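You operate a simulated robot arm through the tools that you are given. There is no shell and no other tool. Be economical: measure what you need, move in short steps, check, and stop when the job is done.

Carry out the task below with a simulated robot arm. There is one attempt and no reset: what you move stays moved.

TASK
Test the grey bobbin on the tester; set it on the pad the display names.
Fine: tester slider in, press the green button, tester slider out before lifting it; GOOD or HOLD pad. Leave the other bobbins.

Only the result counts: the job must be done as asked and must still hold three seconds after the hand-in. Knocking over, shifting, dropping, spilling or breaking anything else fails it.

THE ROBOT
A 7-joint arm with a two-finger parallel gripper, fixed in place. Base frame: the origin is at the foot of the arm, x ahead of it, y to its left, z up; the work surface is at about z = 760. Units: mm, degrees, N and s.
With the tool pointing down near the work surface it reaches from about 300 to 700 mm from the base axis. Its first joint turns from -66.0 to 66.0 degrees. Payload 1.57 kg.
The tool frame sits at the grasp point between the pads (the TCP): z along the fingers, y along the line on which they close. The tips reach 30 mm beyond it. The gripper opens to 110 mm. The fingers are 24 mm wide and 12 mm thick; the gripper's body (48 by 112 mm) begins 78 mm behind the TCP.
Orientation is that of the tool frame in the base frame, as [roll, pitch, yaw] about the fixed x, y, z axes, in that order (R = Rz(yaw) Ry(pitch) Rx(roll)). With the fingers straight down and closing along the base's y, the tool's x points along the base's -x, its y along +y and its z along -z.

THE INTERFACE
- The arm moves only by the tool jog_arm. Its argument "increments" is a list of rows, each a list of 7 numbers: the shift along the base's x, y, z in mm, then the turn, a rotation vector about the base's x, y, z in degrees, then the opening, from 0 (shut) to 1 (fully open). In form: [[dx, dy, dz, wx, wy, wz, hand], ...]. A call has 1 to 20 rows; each row shifts and turns the commanded pose from where the row before left it. Each row takes 0.2 s and may step no farther than 50 mm and 8.6 degrees from the row before; otherwise, or with a gripper value out of range, the whole call is refused. A pose out of reach is approached as far as the arm can. The call stops where the force on the tool passes 50 N (or 10 N more than at its start, if that is more) or the arm is blocked; 0.2 s more then pass. Each finger travels about 108 mm/s and halts on what it meets, pressing with about 29 N; the grip force reading is that of the motor and also rises with nothing between the fingers. The clock runs only during rows and for 0.2 s after the last one: add rows that do not move to give the fingers time. The reply holds the time, the measured pose of the TCP, the force on the tool along the base axes, the opening and the grip force, in the units named above and with some noise.
- Cameras (640 x 400 px; columns grow to the right, rows downward): "scene" is fixed at [167.6, -403.1, 1415.8]; the picture's right is [0.75, -0.66, 0.00], its down [-0.45, -0.50, -0.74] and it looks along [0.49, 0.55, -0.67] (base axes); focal length 358 px, centre (320, 200). "wrist" rides on the gripper at [-36, 0, -80] in the tool frame; the picture's right is [0.00, -1.00, 0.00], its down [0.97, 0.00, -0.24] and it looks along [0.24, 0.00, 0.97] (tool axes); focal length 218 px, centre (320, 200). There is no depth. A picture from a camera that has moved, and an enlarged one, comes with that camera's place and axes in the base frame and with its lens. The place of the scene camera against the robot may be out by one fixed shift of up to 25 mm in any direction.
- grab_frame(camera): a new picture of that camera. The clock stands still meanwhile.
- zoom(camera, box): a new picture of the part [left, top, right, bottom] of that camera's present view, enlarged. The clock stands still meanwhile.
- finish_job(): hands the job in; it is judged then, once.

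Work in short steps. Places have to be worked out from the pictures, the camera data and where the tool is seen: move nearer, look again, correct. Check each grasp and each placing, and mend what went wrong. You have 120 turns and 68 pictures in all, those below and enlarged ones among them. Open the gripper and draw the arm clear of the work before you hand the job in, unless the task says otherwise; then end with one line.

The tools are called after "Request:" as a command line: name --pt "numbers of a row" for each row, then --argument value for the rest, lists and objects as JSON in quotes. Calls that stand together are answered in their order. jog_arm: Moves the arm, as the interface text tells. Its arguments: {"type":"object","properties":{"increments":{"type":"array","items":{"type":"array","items":{"type":"number"}}}},"required":["increments"]} The other tools are called the same way: grab_frame (camera) takes a picture; zoom (camera, box) takes an enlarged picture of a part of a camera's view; finish_job () hands the job in.

At the start:

```text
time_s: 0.0
eef_pos: [384.0, 147.3, 1095.2]
tool_rot: [-179.9, 0.1, -179.9]
ft_force: [0.5, 0.5, -0.1]
finger_gap: 110.2
grip_force: 0.1
```

scene: 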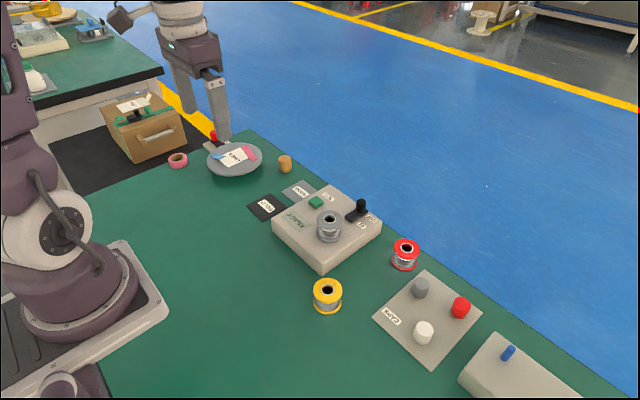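
wrist: 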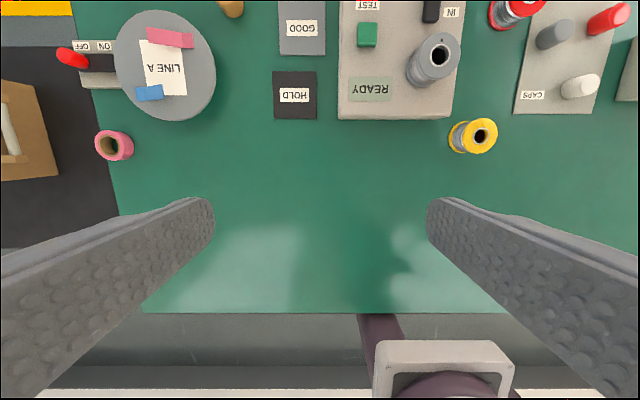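

The grey bobbin appears to already sit on the tester. I'll enlarge the tester area in both cameras.

Request:
zoom --camera "scene" --box '[230, 160, 430, 285]'

Request:
zoom --camera "wrist" --box '[260, 0, 500, 150]'

```text
3.20 times, centred on (330, 222) of scene
camera zoom: at [167.6, -403.1, 1415.8], right [0.75, -0.66, 0.0], down [-0.45, -0.5, -0.74], along [0.49, 0.55, -0.67], focal length 1145 px, centre (288, 128)
```

zoom: 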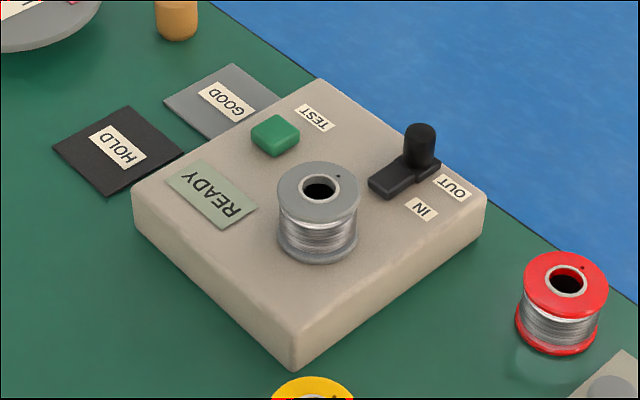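

```text
2.67 times, centred on (380, 75) of wrist
camera zoom: at [419.3, 145.9, 1174.8], right [0.0, -1.0, 0.0], down [-0.97, 0.0, 0.24], along [-0.24, 0.0, -0.97], focal length 582 px, centre (160, 533)
```

zoom: 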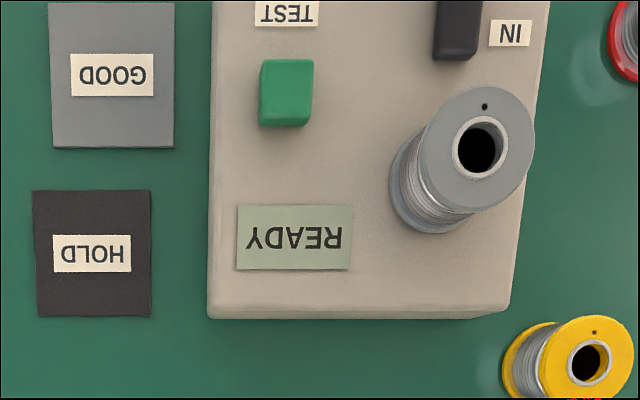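

The display reads READY, and the slider is at OUT (far side) with IN nearer the base. I'll move over the tester for a closer second view.

Request:
jog_arm --pt "35 -27 -15 0 0 0 1" --pt "35 -27 -15 0 0 0 1" --pt "35 -27 -15 0 0 0 1" --pt "31 -26 0 0 0 0 1" --pt "0 0 0 0 0 0 1"

Request:
grab_frame --camera "wrist"

```text
time_s: 1.2
eef_pos: [520.2, 41.6, 1052.3]
tool_rot: [179.9, 0.0, 179.9]
ft_force: [0.2, 0.0, -0.2]
finger_gap: 110.0
grip_force: 0.0
```

```text
63 pictures are left
camera wrist: at [555.8, 41.2, 1131.3], right [0.0, -1.0, 0.0], down [-0.97, 0.0, 0.24], along [-0.24, 0.0, -0.97], focal length 218 px, centre (320, 200)
```

wrist: 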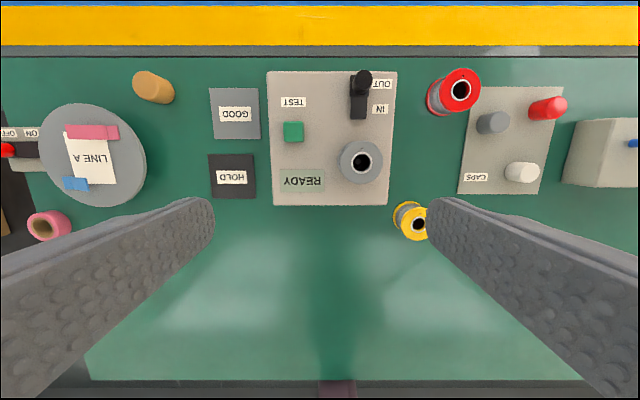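

Request:
zoom --camera "wrist" --box '[200, 60, 420, 210]'

```text
2.67 times, centred on (310, 135) of wrist
camera zoom: at [555.8, 41.2, 1131.3], right [0.0, -1.0, 0.0], down [-0.97, 0.0, 0.24], along [-0.24, 0.0, -0.97], focal length 582 px, centre (347, 373)
```

zoom: 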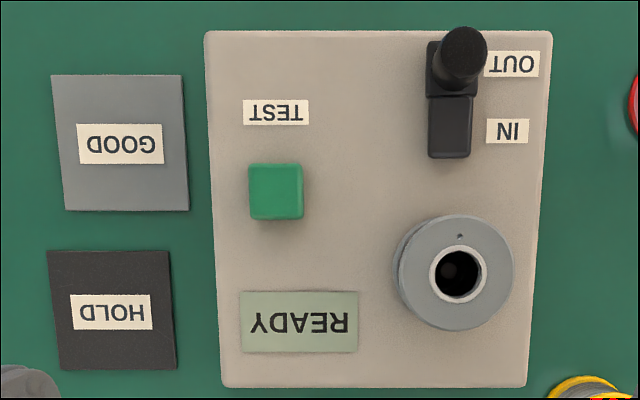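

Triangulation gives bobbin top ≈ (535, -12, 851), button top ≈ (574, 78, 819), and slider knob ≈ (631, -10) with about 27 mm travel towards -x. I'll go above the knob and look again.

Request:
jog_arm --pt "28 -13 -30 0 0 0 1" --pt "28 -13 -30 0 0 0 1" --pt "28 -13 -30 0 0 0 1" --pt "27 -12 -32 0 0 0 0.6" --pt "0 0 0 0 0 0 0.6"

Request:
grab_frame --camera "wrist"

```text
time_s: 2.4
eef_pos: [629.4, -11.2, 927.4]
tool_rot: [180.0, 0.0, -179.9]
ft_force: [0.3, 0.1, 0.3]
finger_gap: 66.2
grip_force: 0.0
```

```text
61 pictures are left
camera wrist: at [665.0, -9.7, 1007.3], right [0.0, -1.0, 0.0], down [-0.97, 0.0, 0.24], along [-0.24, 0.0, -0.97], focal length 218 px, centre (320, 200)
```

wrist: 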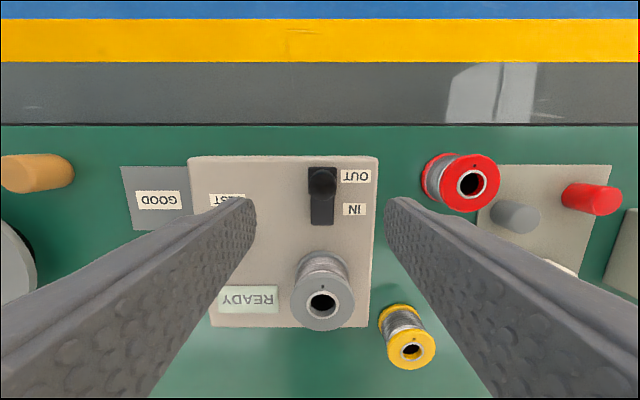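

The knob looks to be at about (636, -11) with its top near z 834. I'll enlarge it to refine that.

Request:
zoom --camera "wrist" --box '[272, 150, 384, 220]'

Request:
zoom --camera "scene" --box '[330, 180, 394, 240]'

```text
5.71 times, centred on (328, 185) of wrist
camera zoom: at [665.0, -9.7, 1007.3], right [0.0, -1.0, 0.0], down [-0.97, 0.0, 0.24], along [-0.24, 0.0, -0.97], focal length 1247 px, centre (274, 286)
```

zoom: 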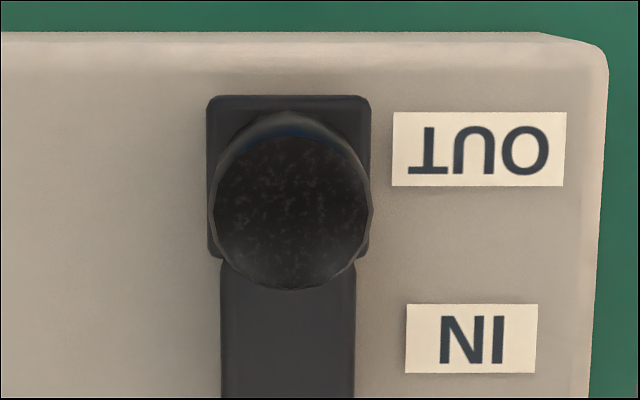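

```text
6.67 times, centred on (362, 210) of scene
camera zoom: at [167.6, -403.1, 1415.8], right [0.75, -0.66, 0.0], down [-0.45, -0.5, -0.74], along [0.49, 0.55, -0.67], focal length 2385 px, centre (40, 133)
```

zoom: 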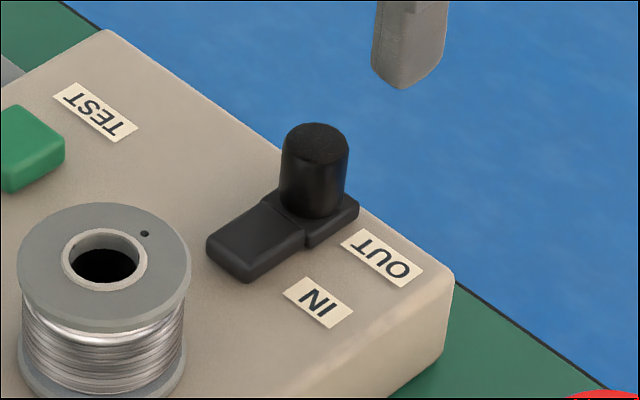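

Knob is about 20 mm across, top z ≈ 842, centre (634, -12). I'll descend with tips to about z 823 and close on it.

Request:
jog_arm --pt "4.5 -0.5 -30 0 0 0 0.6" --pt "0 0 -30 0 0 0 0.6" --pt "0 0 -14 0 0 0 0.6" --pt "0 0 0 0 0 0 0.15" --pt "0 0 0 0 0 0 0.0" --pt "0 0 0 0 0 0 0.0"

Request:
zoom --camera "scene" --box '[300, 160, 428, 240]'

```text
time_s: 3.8
eef_pos: [635.1, -11.8, 853.6]
tool_rot: [-180.0, -0.1, 180.0]
ft_force: [-0.4, -3.9, -5.7]
finger_gap: 22.5
grip_force: 35.2
```

```text
5.00 times, centred on (364, 200) of scene
camera zoom: at [167.7, -403.2, 1415.7], right [0.75, -0.66, 0.0], down [-0.45, -0.5, -0.74], along [0.49, 0.55, -0.67], focal length 1788 px, centre (100, 200)
```

zoom: 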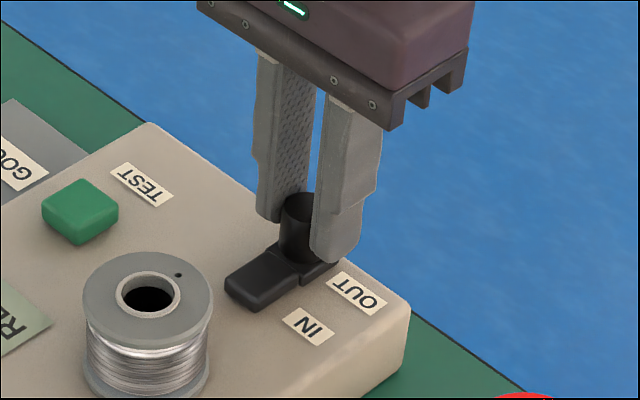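

The knob is gripped (22.5 mm gap). I'll draw it toward -x in small steps.

Request:
jog_arm --pt "-5 0 0 0 0 0 0" --pt "-5 0 0 0 0 0 0" --pt "-5 0 0 0 0 0 0" --pt "-5 0 0 0 0 0 0" --pt "-4 0 0 0 0 0 0"

Request:
zoom --camera "scene" --box '[300, 160, 428, 240]'

```text
time_s: 5.0
eef_pos: [609.7, -12.4, 852.9]
tool_rot: [-180.0, -0.2, -179.9]
ft_force: [-0.4, 1.0, -22.3]
finger_gap: 22.5
grip_force: 35.4
```

```text
5.00 times, centred on (364, 200) of scene
camera zoom: at [168.1, -403.1, 1415.7], right [0.75, -0.66, 0.0], down [-0.45, -0.5, -0.74], along [0.49, 0.55, -0.67], focal length 1788 px, centre (100, 200)
```

zoom: 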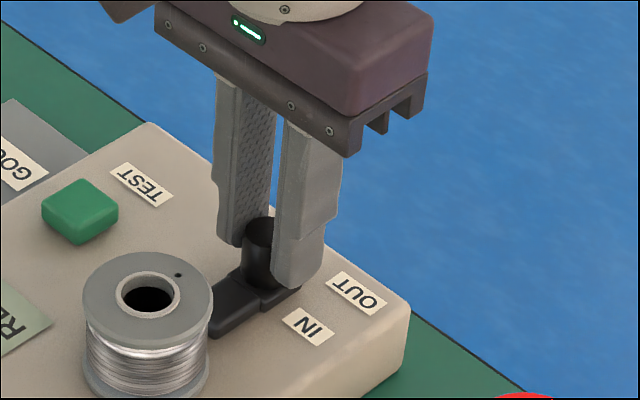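

Knob has moved 25 mm with no x resistance; the nose is approaching the bobbin, and labels suggest ~30 mm travel. I'll continue gently.

Request:
jog_arm --pt "-1.5 0 0.5 0 0 0 0" --pt "-1.5 0 0.5 0 0 0 0" --pt "0 0 0 0 0 0 0"

Request:
zoom --camera "scene" --box '[300, 160, 428, 240]'

```text
time_s: 5.8
eef_pos: [608.9, -11.6, 856.0]
tool_rot: [-179.9, 0.1, -179.9]
ft_force: [8.4, 3.6, -21.4]
finger_gap: 22.3
grip_force: 35.3
```

```text
5.00 times, centred on (364, 200) of scene
camera zoom: at [168.2, -403.0, 1415.7], right [0.75, -0.66, 0.0], down [-0.45, -0.5, -0.74], along [0.49, 0.55, -0.67], focal length 1788 px, centre (100, 200)
```

zoom: 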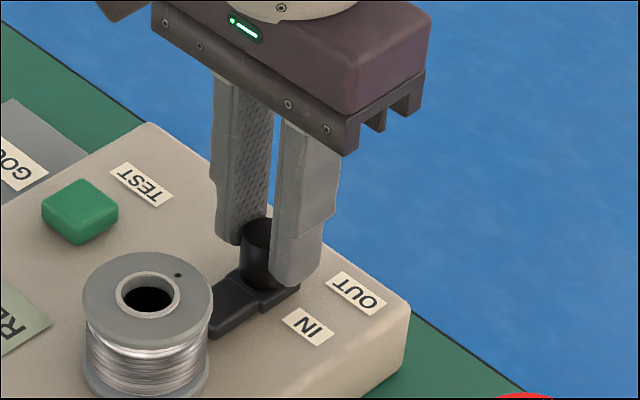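

An 8 N reaction in x appears and motion has halted at ~26 mm: that looks like the end stop. One more small nudge to confirm, then release and rise.

Request:
jog_arm --pt "-1.5 0 0 0 0 0 0" --pt "0 0 0 0 0 0 0"

```text
time_s: 6.4
eef_pos: [609.2, -12.0, 857.2]
tool_rot: [179.9, 0.3, -179.9]
ft_force: [19.6, 4.5, -9.5]
finger_gap: 22.5
grip_force: 35.2
```

The end stop is confirmed (19.6 N, no motion). I'll relax, open and rise, then look.

Request:
jog_arm --pt "2.5 0 0 0 0 0 0" --pt "0 0 0 0 0 0 0.5" --pt "0 0 0 0 0 0 0.5" --pt "0 0 30 0 0 0 0.5" --pt "0 0 40 0 0 0 0.5" --pt "0 0 0 0 0 0 0.5"

Request:
zoom --camera "scene" --box '[230, 160, 430, 285]'

Request:
grab_frame --camera "wrist"

```text
time_s: 7.8
eef_pos: [609.2, -12.7, 925.3]
tool_rot: [-179.9, 0.1, -179.9]
ft_force: [-1.1, 0.0, -0.4]
finger_gap: 55.1
grip_force: 0.1
```

```text
3.20 times, centred on (330, 222) of scene
camera zoom: at [167.6, -403.1, 1415.8], right [0.75, -0.66, 0.0], down [-0.45, -0.5, -0.74], along [0.49, 0.55, -0.67], focal length 1145 px, centre (288, 128)
```

zoom: 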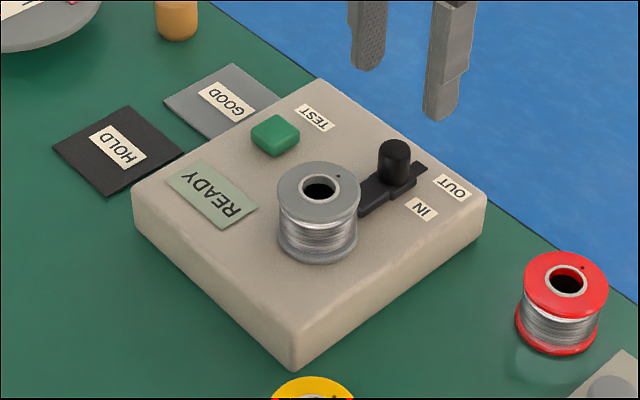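

```text
54 pictures are left
camera wrist: at [644.8, -12.7, 1004.8], right [0.0, -1.0, 0.0], down [-0.97, 0.0, 0.24], along [-0.24, 0.0, -0.97], focal length 218 px, centre (320, 200)
```

wrist: 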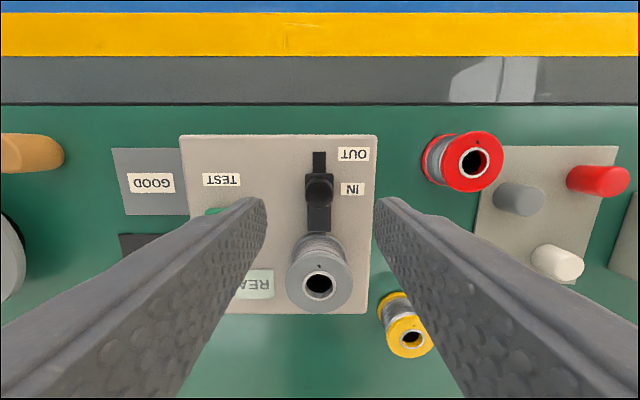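

The slider is at IN. Now I'll move closed fingers above the green button (574, 78) and check.

Request:
jog_arm --pt "-12 30 0 0 0 0 0.2" --pt "-12 30 0 0 0 0 0" --pt "-11 30.5 0 0 0 0 0" --pt "0 0 -25 0 0 0 0" --pt "0 0 -25 0 0 0 0" --pt "0 0 0 0 0 0 0"

Request:
zoom --camera "scene" --box '[260, 150, 388, 230]'

Request:
grab_frame --camera "wrist"

```text
time_s: 9.2
eef_pos: [573.4, 77.2, 875.5]
tool_rot: [179.9, 0.0, 180.0]
ft_force: [0.4, -0.9, 0.8]
finger_gap: 0.0
grip_force: 21.9
```

```text
5.00 times, centred on (324, 190) of scene
camera zoom: at [167.6, -403.1, 1415.8], right [0.75, -0.66, 0.0], down [-0.45, -0.5, -0.74], along [0.49, 0.55, -0.67], focal length 1788 px, centre (300, 250)
```

zoom: 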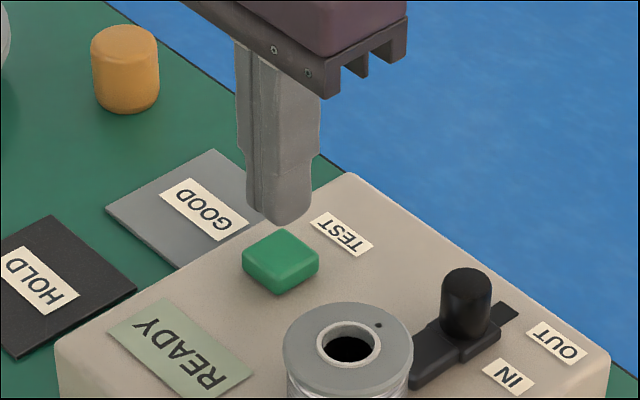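

```text
52 pictures are left
camera wrist: at [609.5, 77.1, 954.3], right [0.0, -1.0, 0.0], down [-0.97, 0.0, 0.24], along [-0.24, 0.0, -0.97], focal length 218 px, centre (320, 200)
```

wrist: 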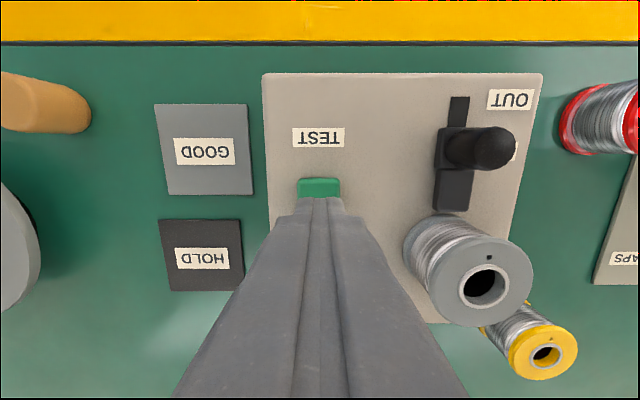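

The fingertips are centred over the button in y, about 26 mm above. I'll descend and press slowly.

Request:
jog_arm --pt "0 0 -15 0 0 0 0" --pt "0 0 -8 0 0 0 0" --pt "0 0 -3 0 0 0 0" --pt "0 0 -2 0 0 0 0" --pt "0 0 -2 0 0 0 0" --pt "0 0 -2 0 0 0 0"

Request:
zoom --camera "scene" --box '[260, 150, 388, 230]'

```text
time_s: 10.6
eef_pos: [574.8, 78.1, 842.9]
tool_rot: [-180.0, -0.1, 179.9]
ft_force: [-0.8, 0.3, 3.1]
finger_gap: 0.2
grip_force: 20.8
```

```text
5.00 times, centred on (324, 190) of scene
camera zoom: at [167.6, -403.1, 1415.8], right [0.75, -0.66, 0.0], down [-0.45, -0.5, -0.74], along [0.49, 0.55, -0.67], focal length 1788 px, centre (300, 250)
```

zoom: 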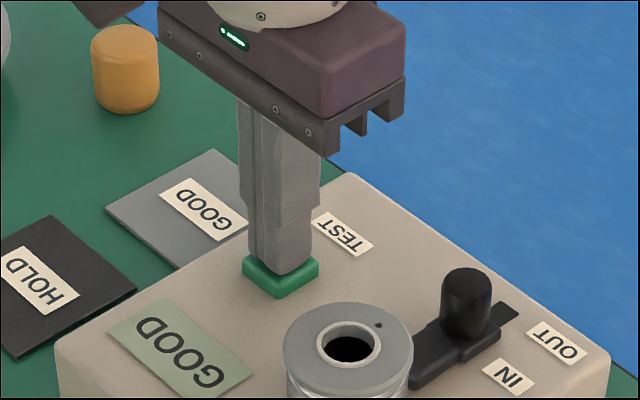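

The display shows GOOD. I'll lift off the button, go back to the knob (609, -12), and check the display still holds.

Request:
jog_arm --pt "0 0 30 0 0 0 0" --pt "0 0 45 0 0 0 0" --pt "12 -30 5 0 0 0 0.3" --pt "12 -30 0 0 0 0 0.6" --pt "11 -30 0 0 0 0 0.6" --pt "0 0 0 0 0 0 0.6"

Request:
zoom --camera "scene" --box '[230, 160, 430, 285]'

```text
time_s: 12.0
eef_pos: [608.8, -12.2, 924.8]
tool_rot: [-180.0, 0.0, 180.0]
ft_force: [0.0, -0.7, -0.1]
finger_gap: 66.0
grip_force: 0.0
```

```text
3.20 times, centred on (330, 222) of scene
camera zoom: at [167.6, -403.1, 1415.8], right [0.75, -0.66, 0.0], down [-0.45, -0.5, -0.74], along [0.49, 0.55, -0.67], focal length 1145 px, centre (288, 128)
```

zoom: 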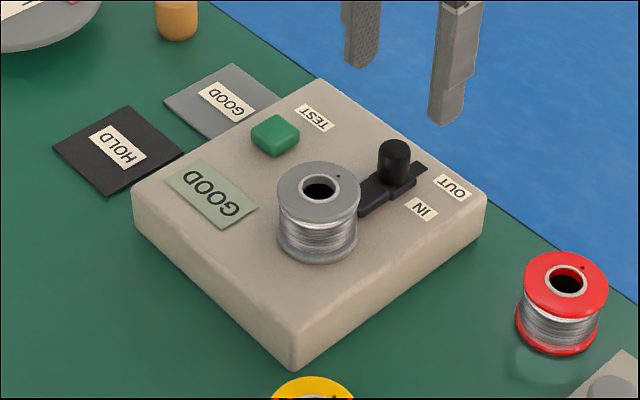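

GOOD holds. Now I'll grip the knob and slide it back out (+x).

Request:
jog_arm --pt "0 0 -35 0 0 0 0.6" --pt "0 0 -34 0 0 0 0.6" --pt "0 0 0 0 0 0 0.15" --pt "0 0 0 0 0 0 0" --pt "0 0 0 0 0 0 0" --pt "5 0 0 0 0 0 0" --pt "5 0 0 0 0 0 0" --pt "5 0 0 0 0 0 0" --pt "5 0 0 0 0 0 0" --pt "3 0 0 0 0 0 0" --pt "2 0 0 0 0 0 0" --pt "1.5 0 0 0 0 0 0" --pt "1 0 0 0 0 0 0"

```text
time_s: 14.8
eef_pos: [636.3, -11.8, 853.9]
tool_rot: [180.0, -0.1, -180.0]
ft_force: [-12.5, -1.2, 4.2]
finger_gap: 22.5
grip_force: 34.8
```

The out stop is reached (-12.5 N at x = 636). Releasing, rising, and checking.

Request:
jog_arm --pt "-1 0 0 0 0 0 0" --pt "0 0 0 0 0 0 0.5" --pt "0 0 0 0 0 0 0.5" --pt "0 0 35 0 0 0 0.5" --pt "0 0 45 0 0 0 0.9" --pt "-34 0 0 0 0 0 0.9" --pt "-34 0 0 0 0 0 0.9" --pt "-33 0 0 0 0 0 0.9" --pt "0 0 0 0 0 0 0.9"

Request:
zoom --camera "scene" --box '[230, 160, 430, 285]'

Request:
grab_frame --camera "wrist"

```text
time_s: 16.8
eef_pos: [533.2, -12.1, 934.0]
tool_rot: [180.0, 0.0, 179.9]
ft_force: [0.7, -0.6, 0.2]
finger_gap: 99.1
grip_force: 0.1
```

```text
3.20 times, centred on (330, 222) of scene
camera zoom: at [167.6, -403.1, 1415.8], right [0.75, -0.66, 0.0], down [-0.45, -0.5, -0.74], along [0.49, 0.55, -0.67], focal length 1145 px, centre (288, 128)
```

zoom: 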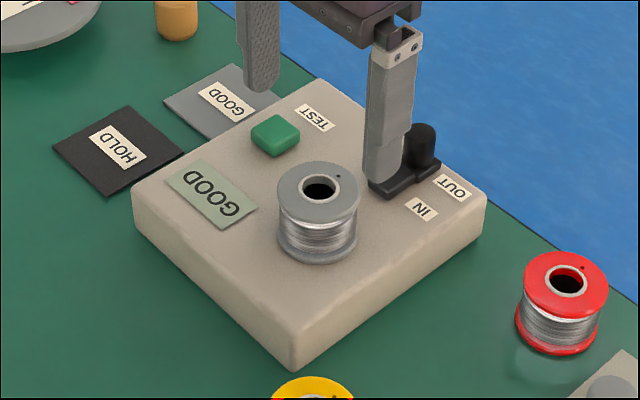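

```text
48 pictures are left
camera wrist: at [570.0, -11.5, 1013.6], right [0.0, -1.0, 0.0], down [-0.97, 0.0, 0.24], along [-0.24, 0.0, -0.97], focal length 218 px, centre (320, 200)
```

wrist: 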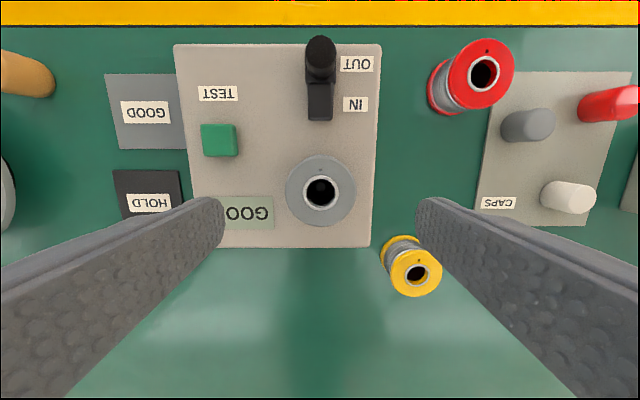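

Slider is fully OUT, display GOOD, bobbin still at (535, -12). I'll descend astride it with tips to z ≈ 817 and close.

Request:
jog_arm --pt "1.8 0 -30 0 0 0 0.9" --pt "0 0 -30 0 0 0 0.9" --pt "0 0 -20 0 0 0 0.9" --pt "0 0 -7 0 0 0 0.9" --pt "0 0 0 0 0 0 0.6" --pt "0 0 0 0 0 0 0.4" --pt "0 0 0 0 0 0 0.3" --pt "0 0 0 0 0 0 0.3"

Request:
zoom --camera "scene" --box '[230, 160, 430, 285]'

```text
time_s: 18.6
eef_pos: [536.2, -11.4, 848.8]
tool_rot: [-180.0, 0.1, -180.0]
ft_force: [0.3, -0.9, 0.3]
finger_gap: 55.0
grip_force: 29.0
```

```text
3.20 times, centred on (330, 222) of scene
camera zoom: at [167.6, -403.1, 1415.8], right [0.75, -0.66, 0.0], down [-0.45, -0.5, -0.74], along [0.49, 0.55, -0.67], focal length 1145 px, centre (288, 128)
```

zoom: 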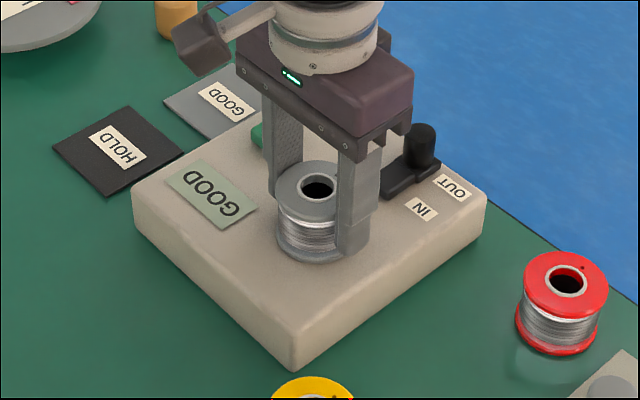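

Gripped at a 55 mm gap. I'll lift straight up and check.

Request:
jog_arm --pt "0 0 0 0 0 0 0.2" --pt "0 0 5 0 0 0 0.2" --pt "0 0 15 0 0 0 0.2" --pt "0 0 25 0 0 0 0.2" --pt "0 0 35 0 0 0 0.2" --pt "0 0 0 0 0 0 0.2"

Request:
zoom --camera "scene" --box '[230, 130, 430, 255]'

```text
time_s: 20.0
eef_pos: [535.7, -12.3, 926.6]
tool_rot: [180.0, 0.0, -179.9]
ft_force: [0.6, 0.1, -0.3]
finger_gap: 55.2
grip_force: 28.8
```

```text
3.20 times, centred on (330, 192) of scene
camera zoom: at [167.6, -403.1, 1415.8], right [0.75, -0.66, 0.0], down [-0.45, -0.5, -0.74], along [0.49, 0.55, -0.67], focal length 1145 px, centre (288, 224)
```

zoom: 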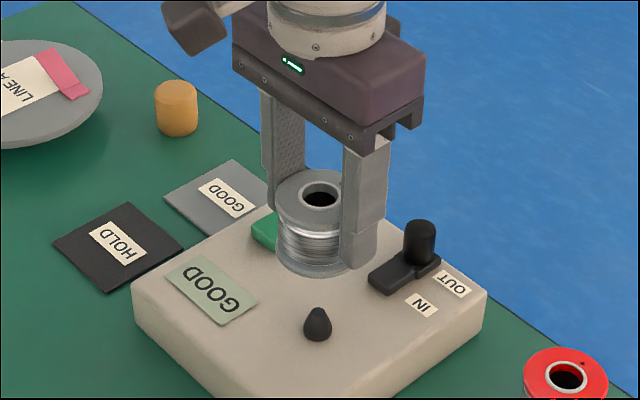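

The bobbin is lifted level off its peg. I'll carry it toward the GOOD pad (≈ 605, 175) and look.

Request:
jog_arm --pt "10 31 5 0 0 0 0.2" --pt "12 31 0 0 0 0 0.2" --pt "12 31 0 0 0 0 0.2" --pt "12 31 0 0 0 0 0.2" --pt "12 31 0 0 0 0 0.2" --pt "11 32 0 0 0 0 0.2" --pt "0 0 0 0 0 0 0.2"

Request:
grab_frame --camera "wrist"

Request:
zoom --camera "scene" --box '[200, 110, 400, 235]'

```text
time_s: 21.6
eef_pos: [605.1, 176.5, 935.2]
tool_rot: [-180.0, 0.1, 179.9]
ft_force: [0.2, 0.3, -1.8]
finger_gap: 55.1
grip_force: 28.8
```

```text
45 pictures are left
camera wrist: at [640.9, 176.7, 1013.7], right [0.0, -1.0, 0.0], down [-0.97, 0.0, 0.24], along [-0.24, 0.0, -0.97], focal length 218 px, centre (320, 200)
```

wrist: 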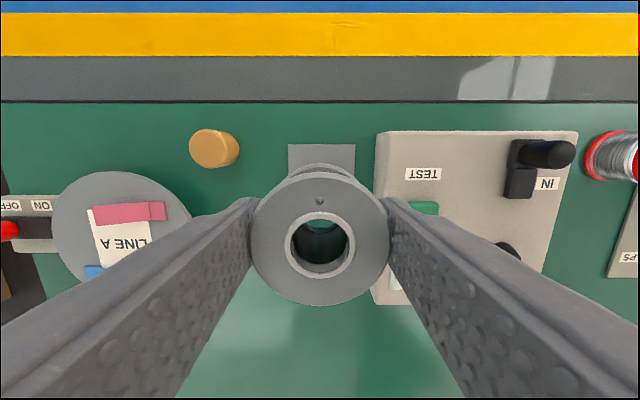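

```text
3.20 times, centred on (300, 172) of scene
camera zoom: at [167.7, -403.1, 1415.8], right [0.75, -0.66, 0.0], down [-0.45, -0.5, -0.74], along [0.49, 0.55, -0.67], focal length 1145 px, centre (384, 288)
```

zoom: 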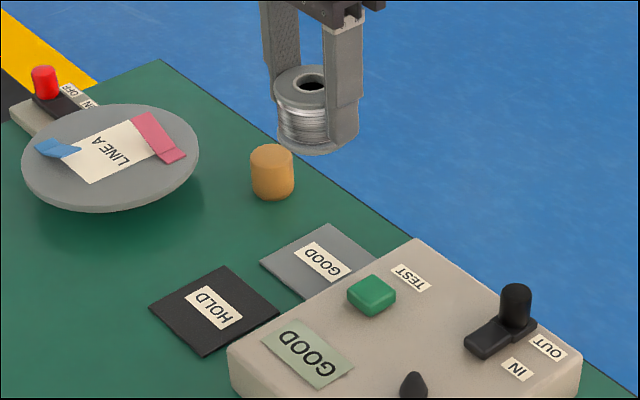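

Pad centre works out to ≈ (605, 175); the bobbin is over it and the tester edge at y ≈ 114 leaves room for a slight opening. I'll descend to a little above contact.

Request:
jog_arm --pt "0 -1 -40 0 0 0 0.2" --pt "0 0 -40 0 0 0 0.2" --pt "0 0 -30 0 0 0 0.2" --pt "0 0 -10 0 0 0 0.2" --pt "0 0 0 0 0 0 0.2"

Request:
zoom --camera "scene" --box '[240, 140, 368, 220]'

```text
time_s: 22.8
eef_pos: [605.2, 174.4, 813.8]
tool_rot: [-180.0, 0.0, 180.0]
ft_force: [0.4, -0.9, -1.3]
finger_gap: 55.0
grip_force: 29.1
```

```text
5.00 times, centred on (304, 180) of scene
camera zoom: at [167.6, -403.1, 1415.8], right [0.75, -0.66, 0.0], down [-0.45, -0.5, -0.74], along [0.49, 0.55, -0.67], focal length 1788 px, centre (400, 300)
```

zoom: 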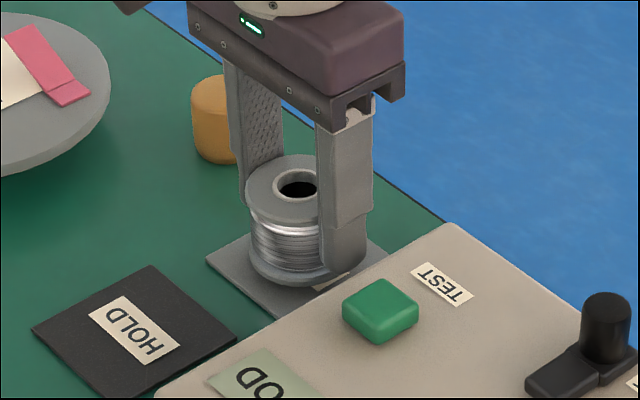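

The bobbin is centred, just above the pad. I'll lower in 2 mm steps and watch the force.

Request:
jog_arm --pt "0 0 -2 0 0 0 0.2" --pt "0 0 -2 0 0 0 0.2" --pt "0 0 -2 0 0 0 0.2" --pt "0 0 -2 0 0 0 0.2" --pt "0 0 0 0 0 0 0.2"

```text
time_s: 24.0
eef_pos: [605.2, 172.9, 805.9]
tool_rot: [179.9, 0.1, 180.0]
ft_force: [-5.1, 0.1, 19.7]
finger_gap: 55.3
grip_force: 29.1
```

Contact at 20 N. I'll ease up slightly and open only to ~70 mm, then rise.

Request:
jog_arm --pt "0 0 1 0 0 0 0.2" --pt "0 0 0 0 0 0 0.55" --pt "0 0 0 0 0 0 0.63" --pt "0 0 0 0 0 0 0.63"

Request:
zoom --camera "scene" --box '[240, 140, 368, 220]'

```text
time_s: 25.0
eef_pos: [604.9, 173.4, 806.0]
tool_rot: [179.9, -0.1, 179.9]
ft_force: [-0.3, -0.2, 0.5]
finger_gap: 69.2
grip_force: 0.1
```

```text
5.00 times, centred on (304, 180) of scene
camera zoom: at [167.6, -403.1, 1415.8], right [0.75, -0.66, 0.0], down [-0.45, -0.5, -0.74], along [0.49, 0.55, -0.67], focal length 1788 px, centre (400, 300)
```

zoom: 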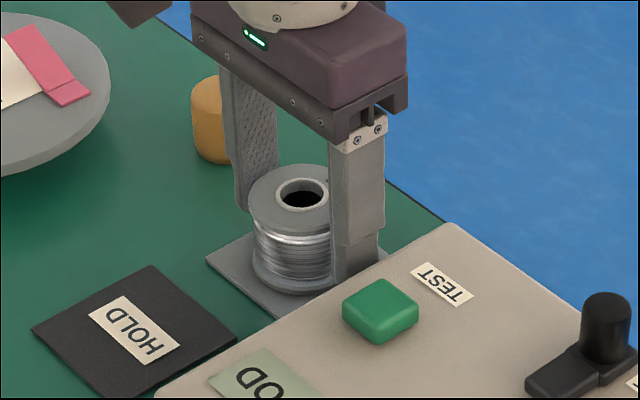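

The bobbin stands free on the pad with both fingers clear. I'll rise straight up and retreat.

Request:
jog_arm --pt "0 0 15 0 0 0 0.63" --pt "0 0 35 0 0 0 0.63" --pt "0 0 50 0 0 0 0.63" --pt "0 0 50 0 0 0 0.63" --pt "-40 0 25 0 0 0 0.63" --pt "-45 0 0 0 0 0 0.63" --pt "-45 0 0 0 0 0 0.63" --pt "0 0 0 0 0 0 0.63"

Request:
grab_frame --camera "scene"

Request:
zoom --camera "scene" --box '[230, 150, 430, 275]'

Request:
grab_frame --camera "wrist"

```text
time_s: 26.8
eef_pos: [473.2, 174.0, 980.2]
tool_rot: [180.0, 0.0, 180.0]
ft_force: [0.4, 0.7, -0.1]
finger_gap: 69.5
grip_force: 0.1
```

```text
41 pictures are left
```

scene: 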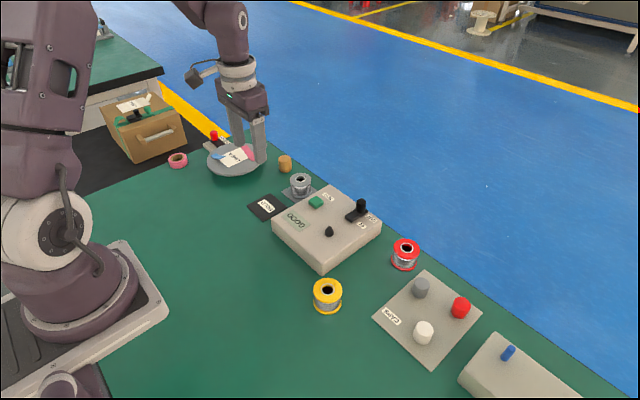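

```text
3.20 times, centred on (330, 212) of scene
camera zoom: at [167.6, -403.1, 1415.8], right [0.75, -0.66, 0.0], down [-0.45, -0.5, -0.74], along [0.49, 0.55, -0.67], focal length 1145 px, centre (288, 160)
```

zoom: 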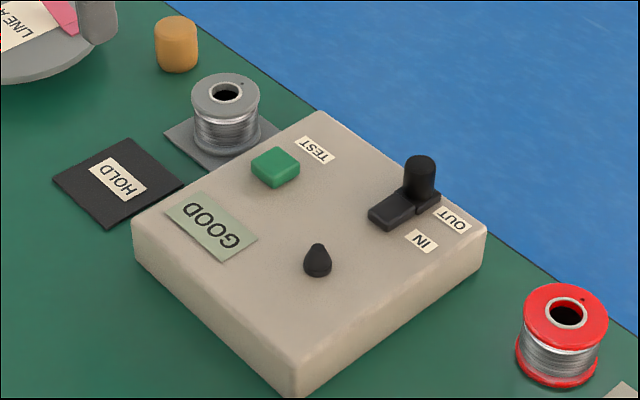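

```text
39 pictures are left
camera wrist: at [509.7, 174.2, 1058.3], right [0.0, -1.0, 0.0], down [-0.97, 0.0, 0.24], along [-0.24, 0.0, -0.97], focal length 218 px, centre (320, 200)
```

wrist: 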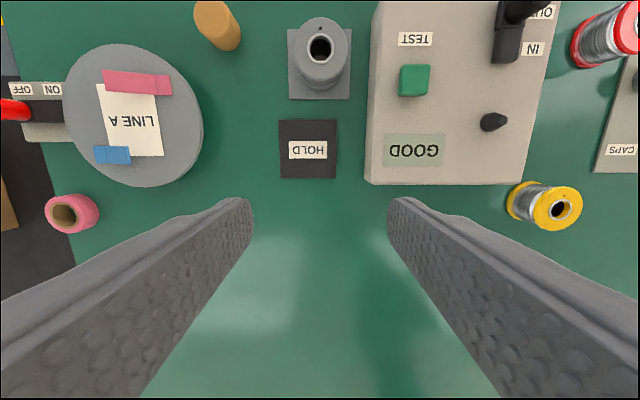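

The grey bobbin stands upright on the GOOD pad, the slider is OUT, nothing else has moved, and the arm is clear. Handing in.

Request:
finish_job

```text
The job is handed in.
```

The grey bobbin tested GOOD and now stands upright on the GOOD pad; the tester slider was pushed back out before I lifted it, and nothing else was moved.
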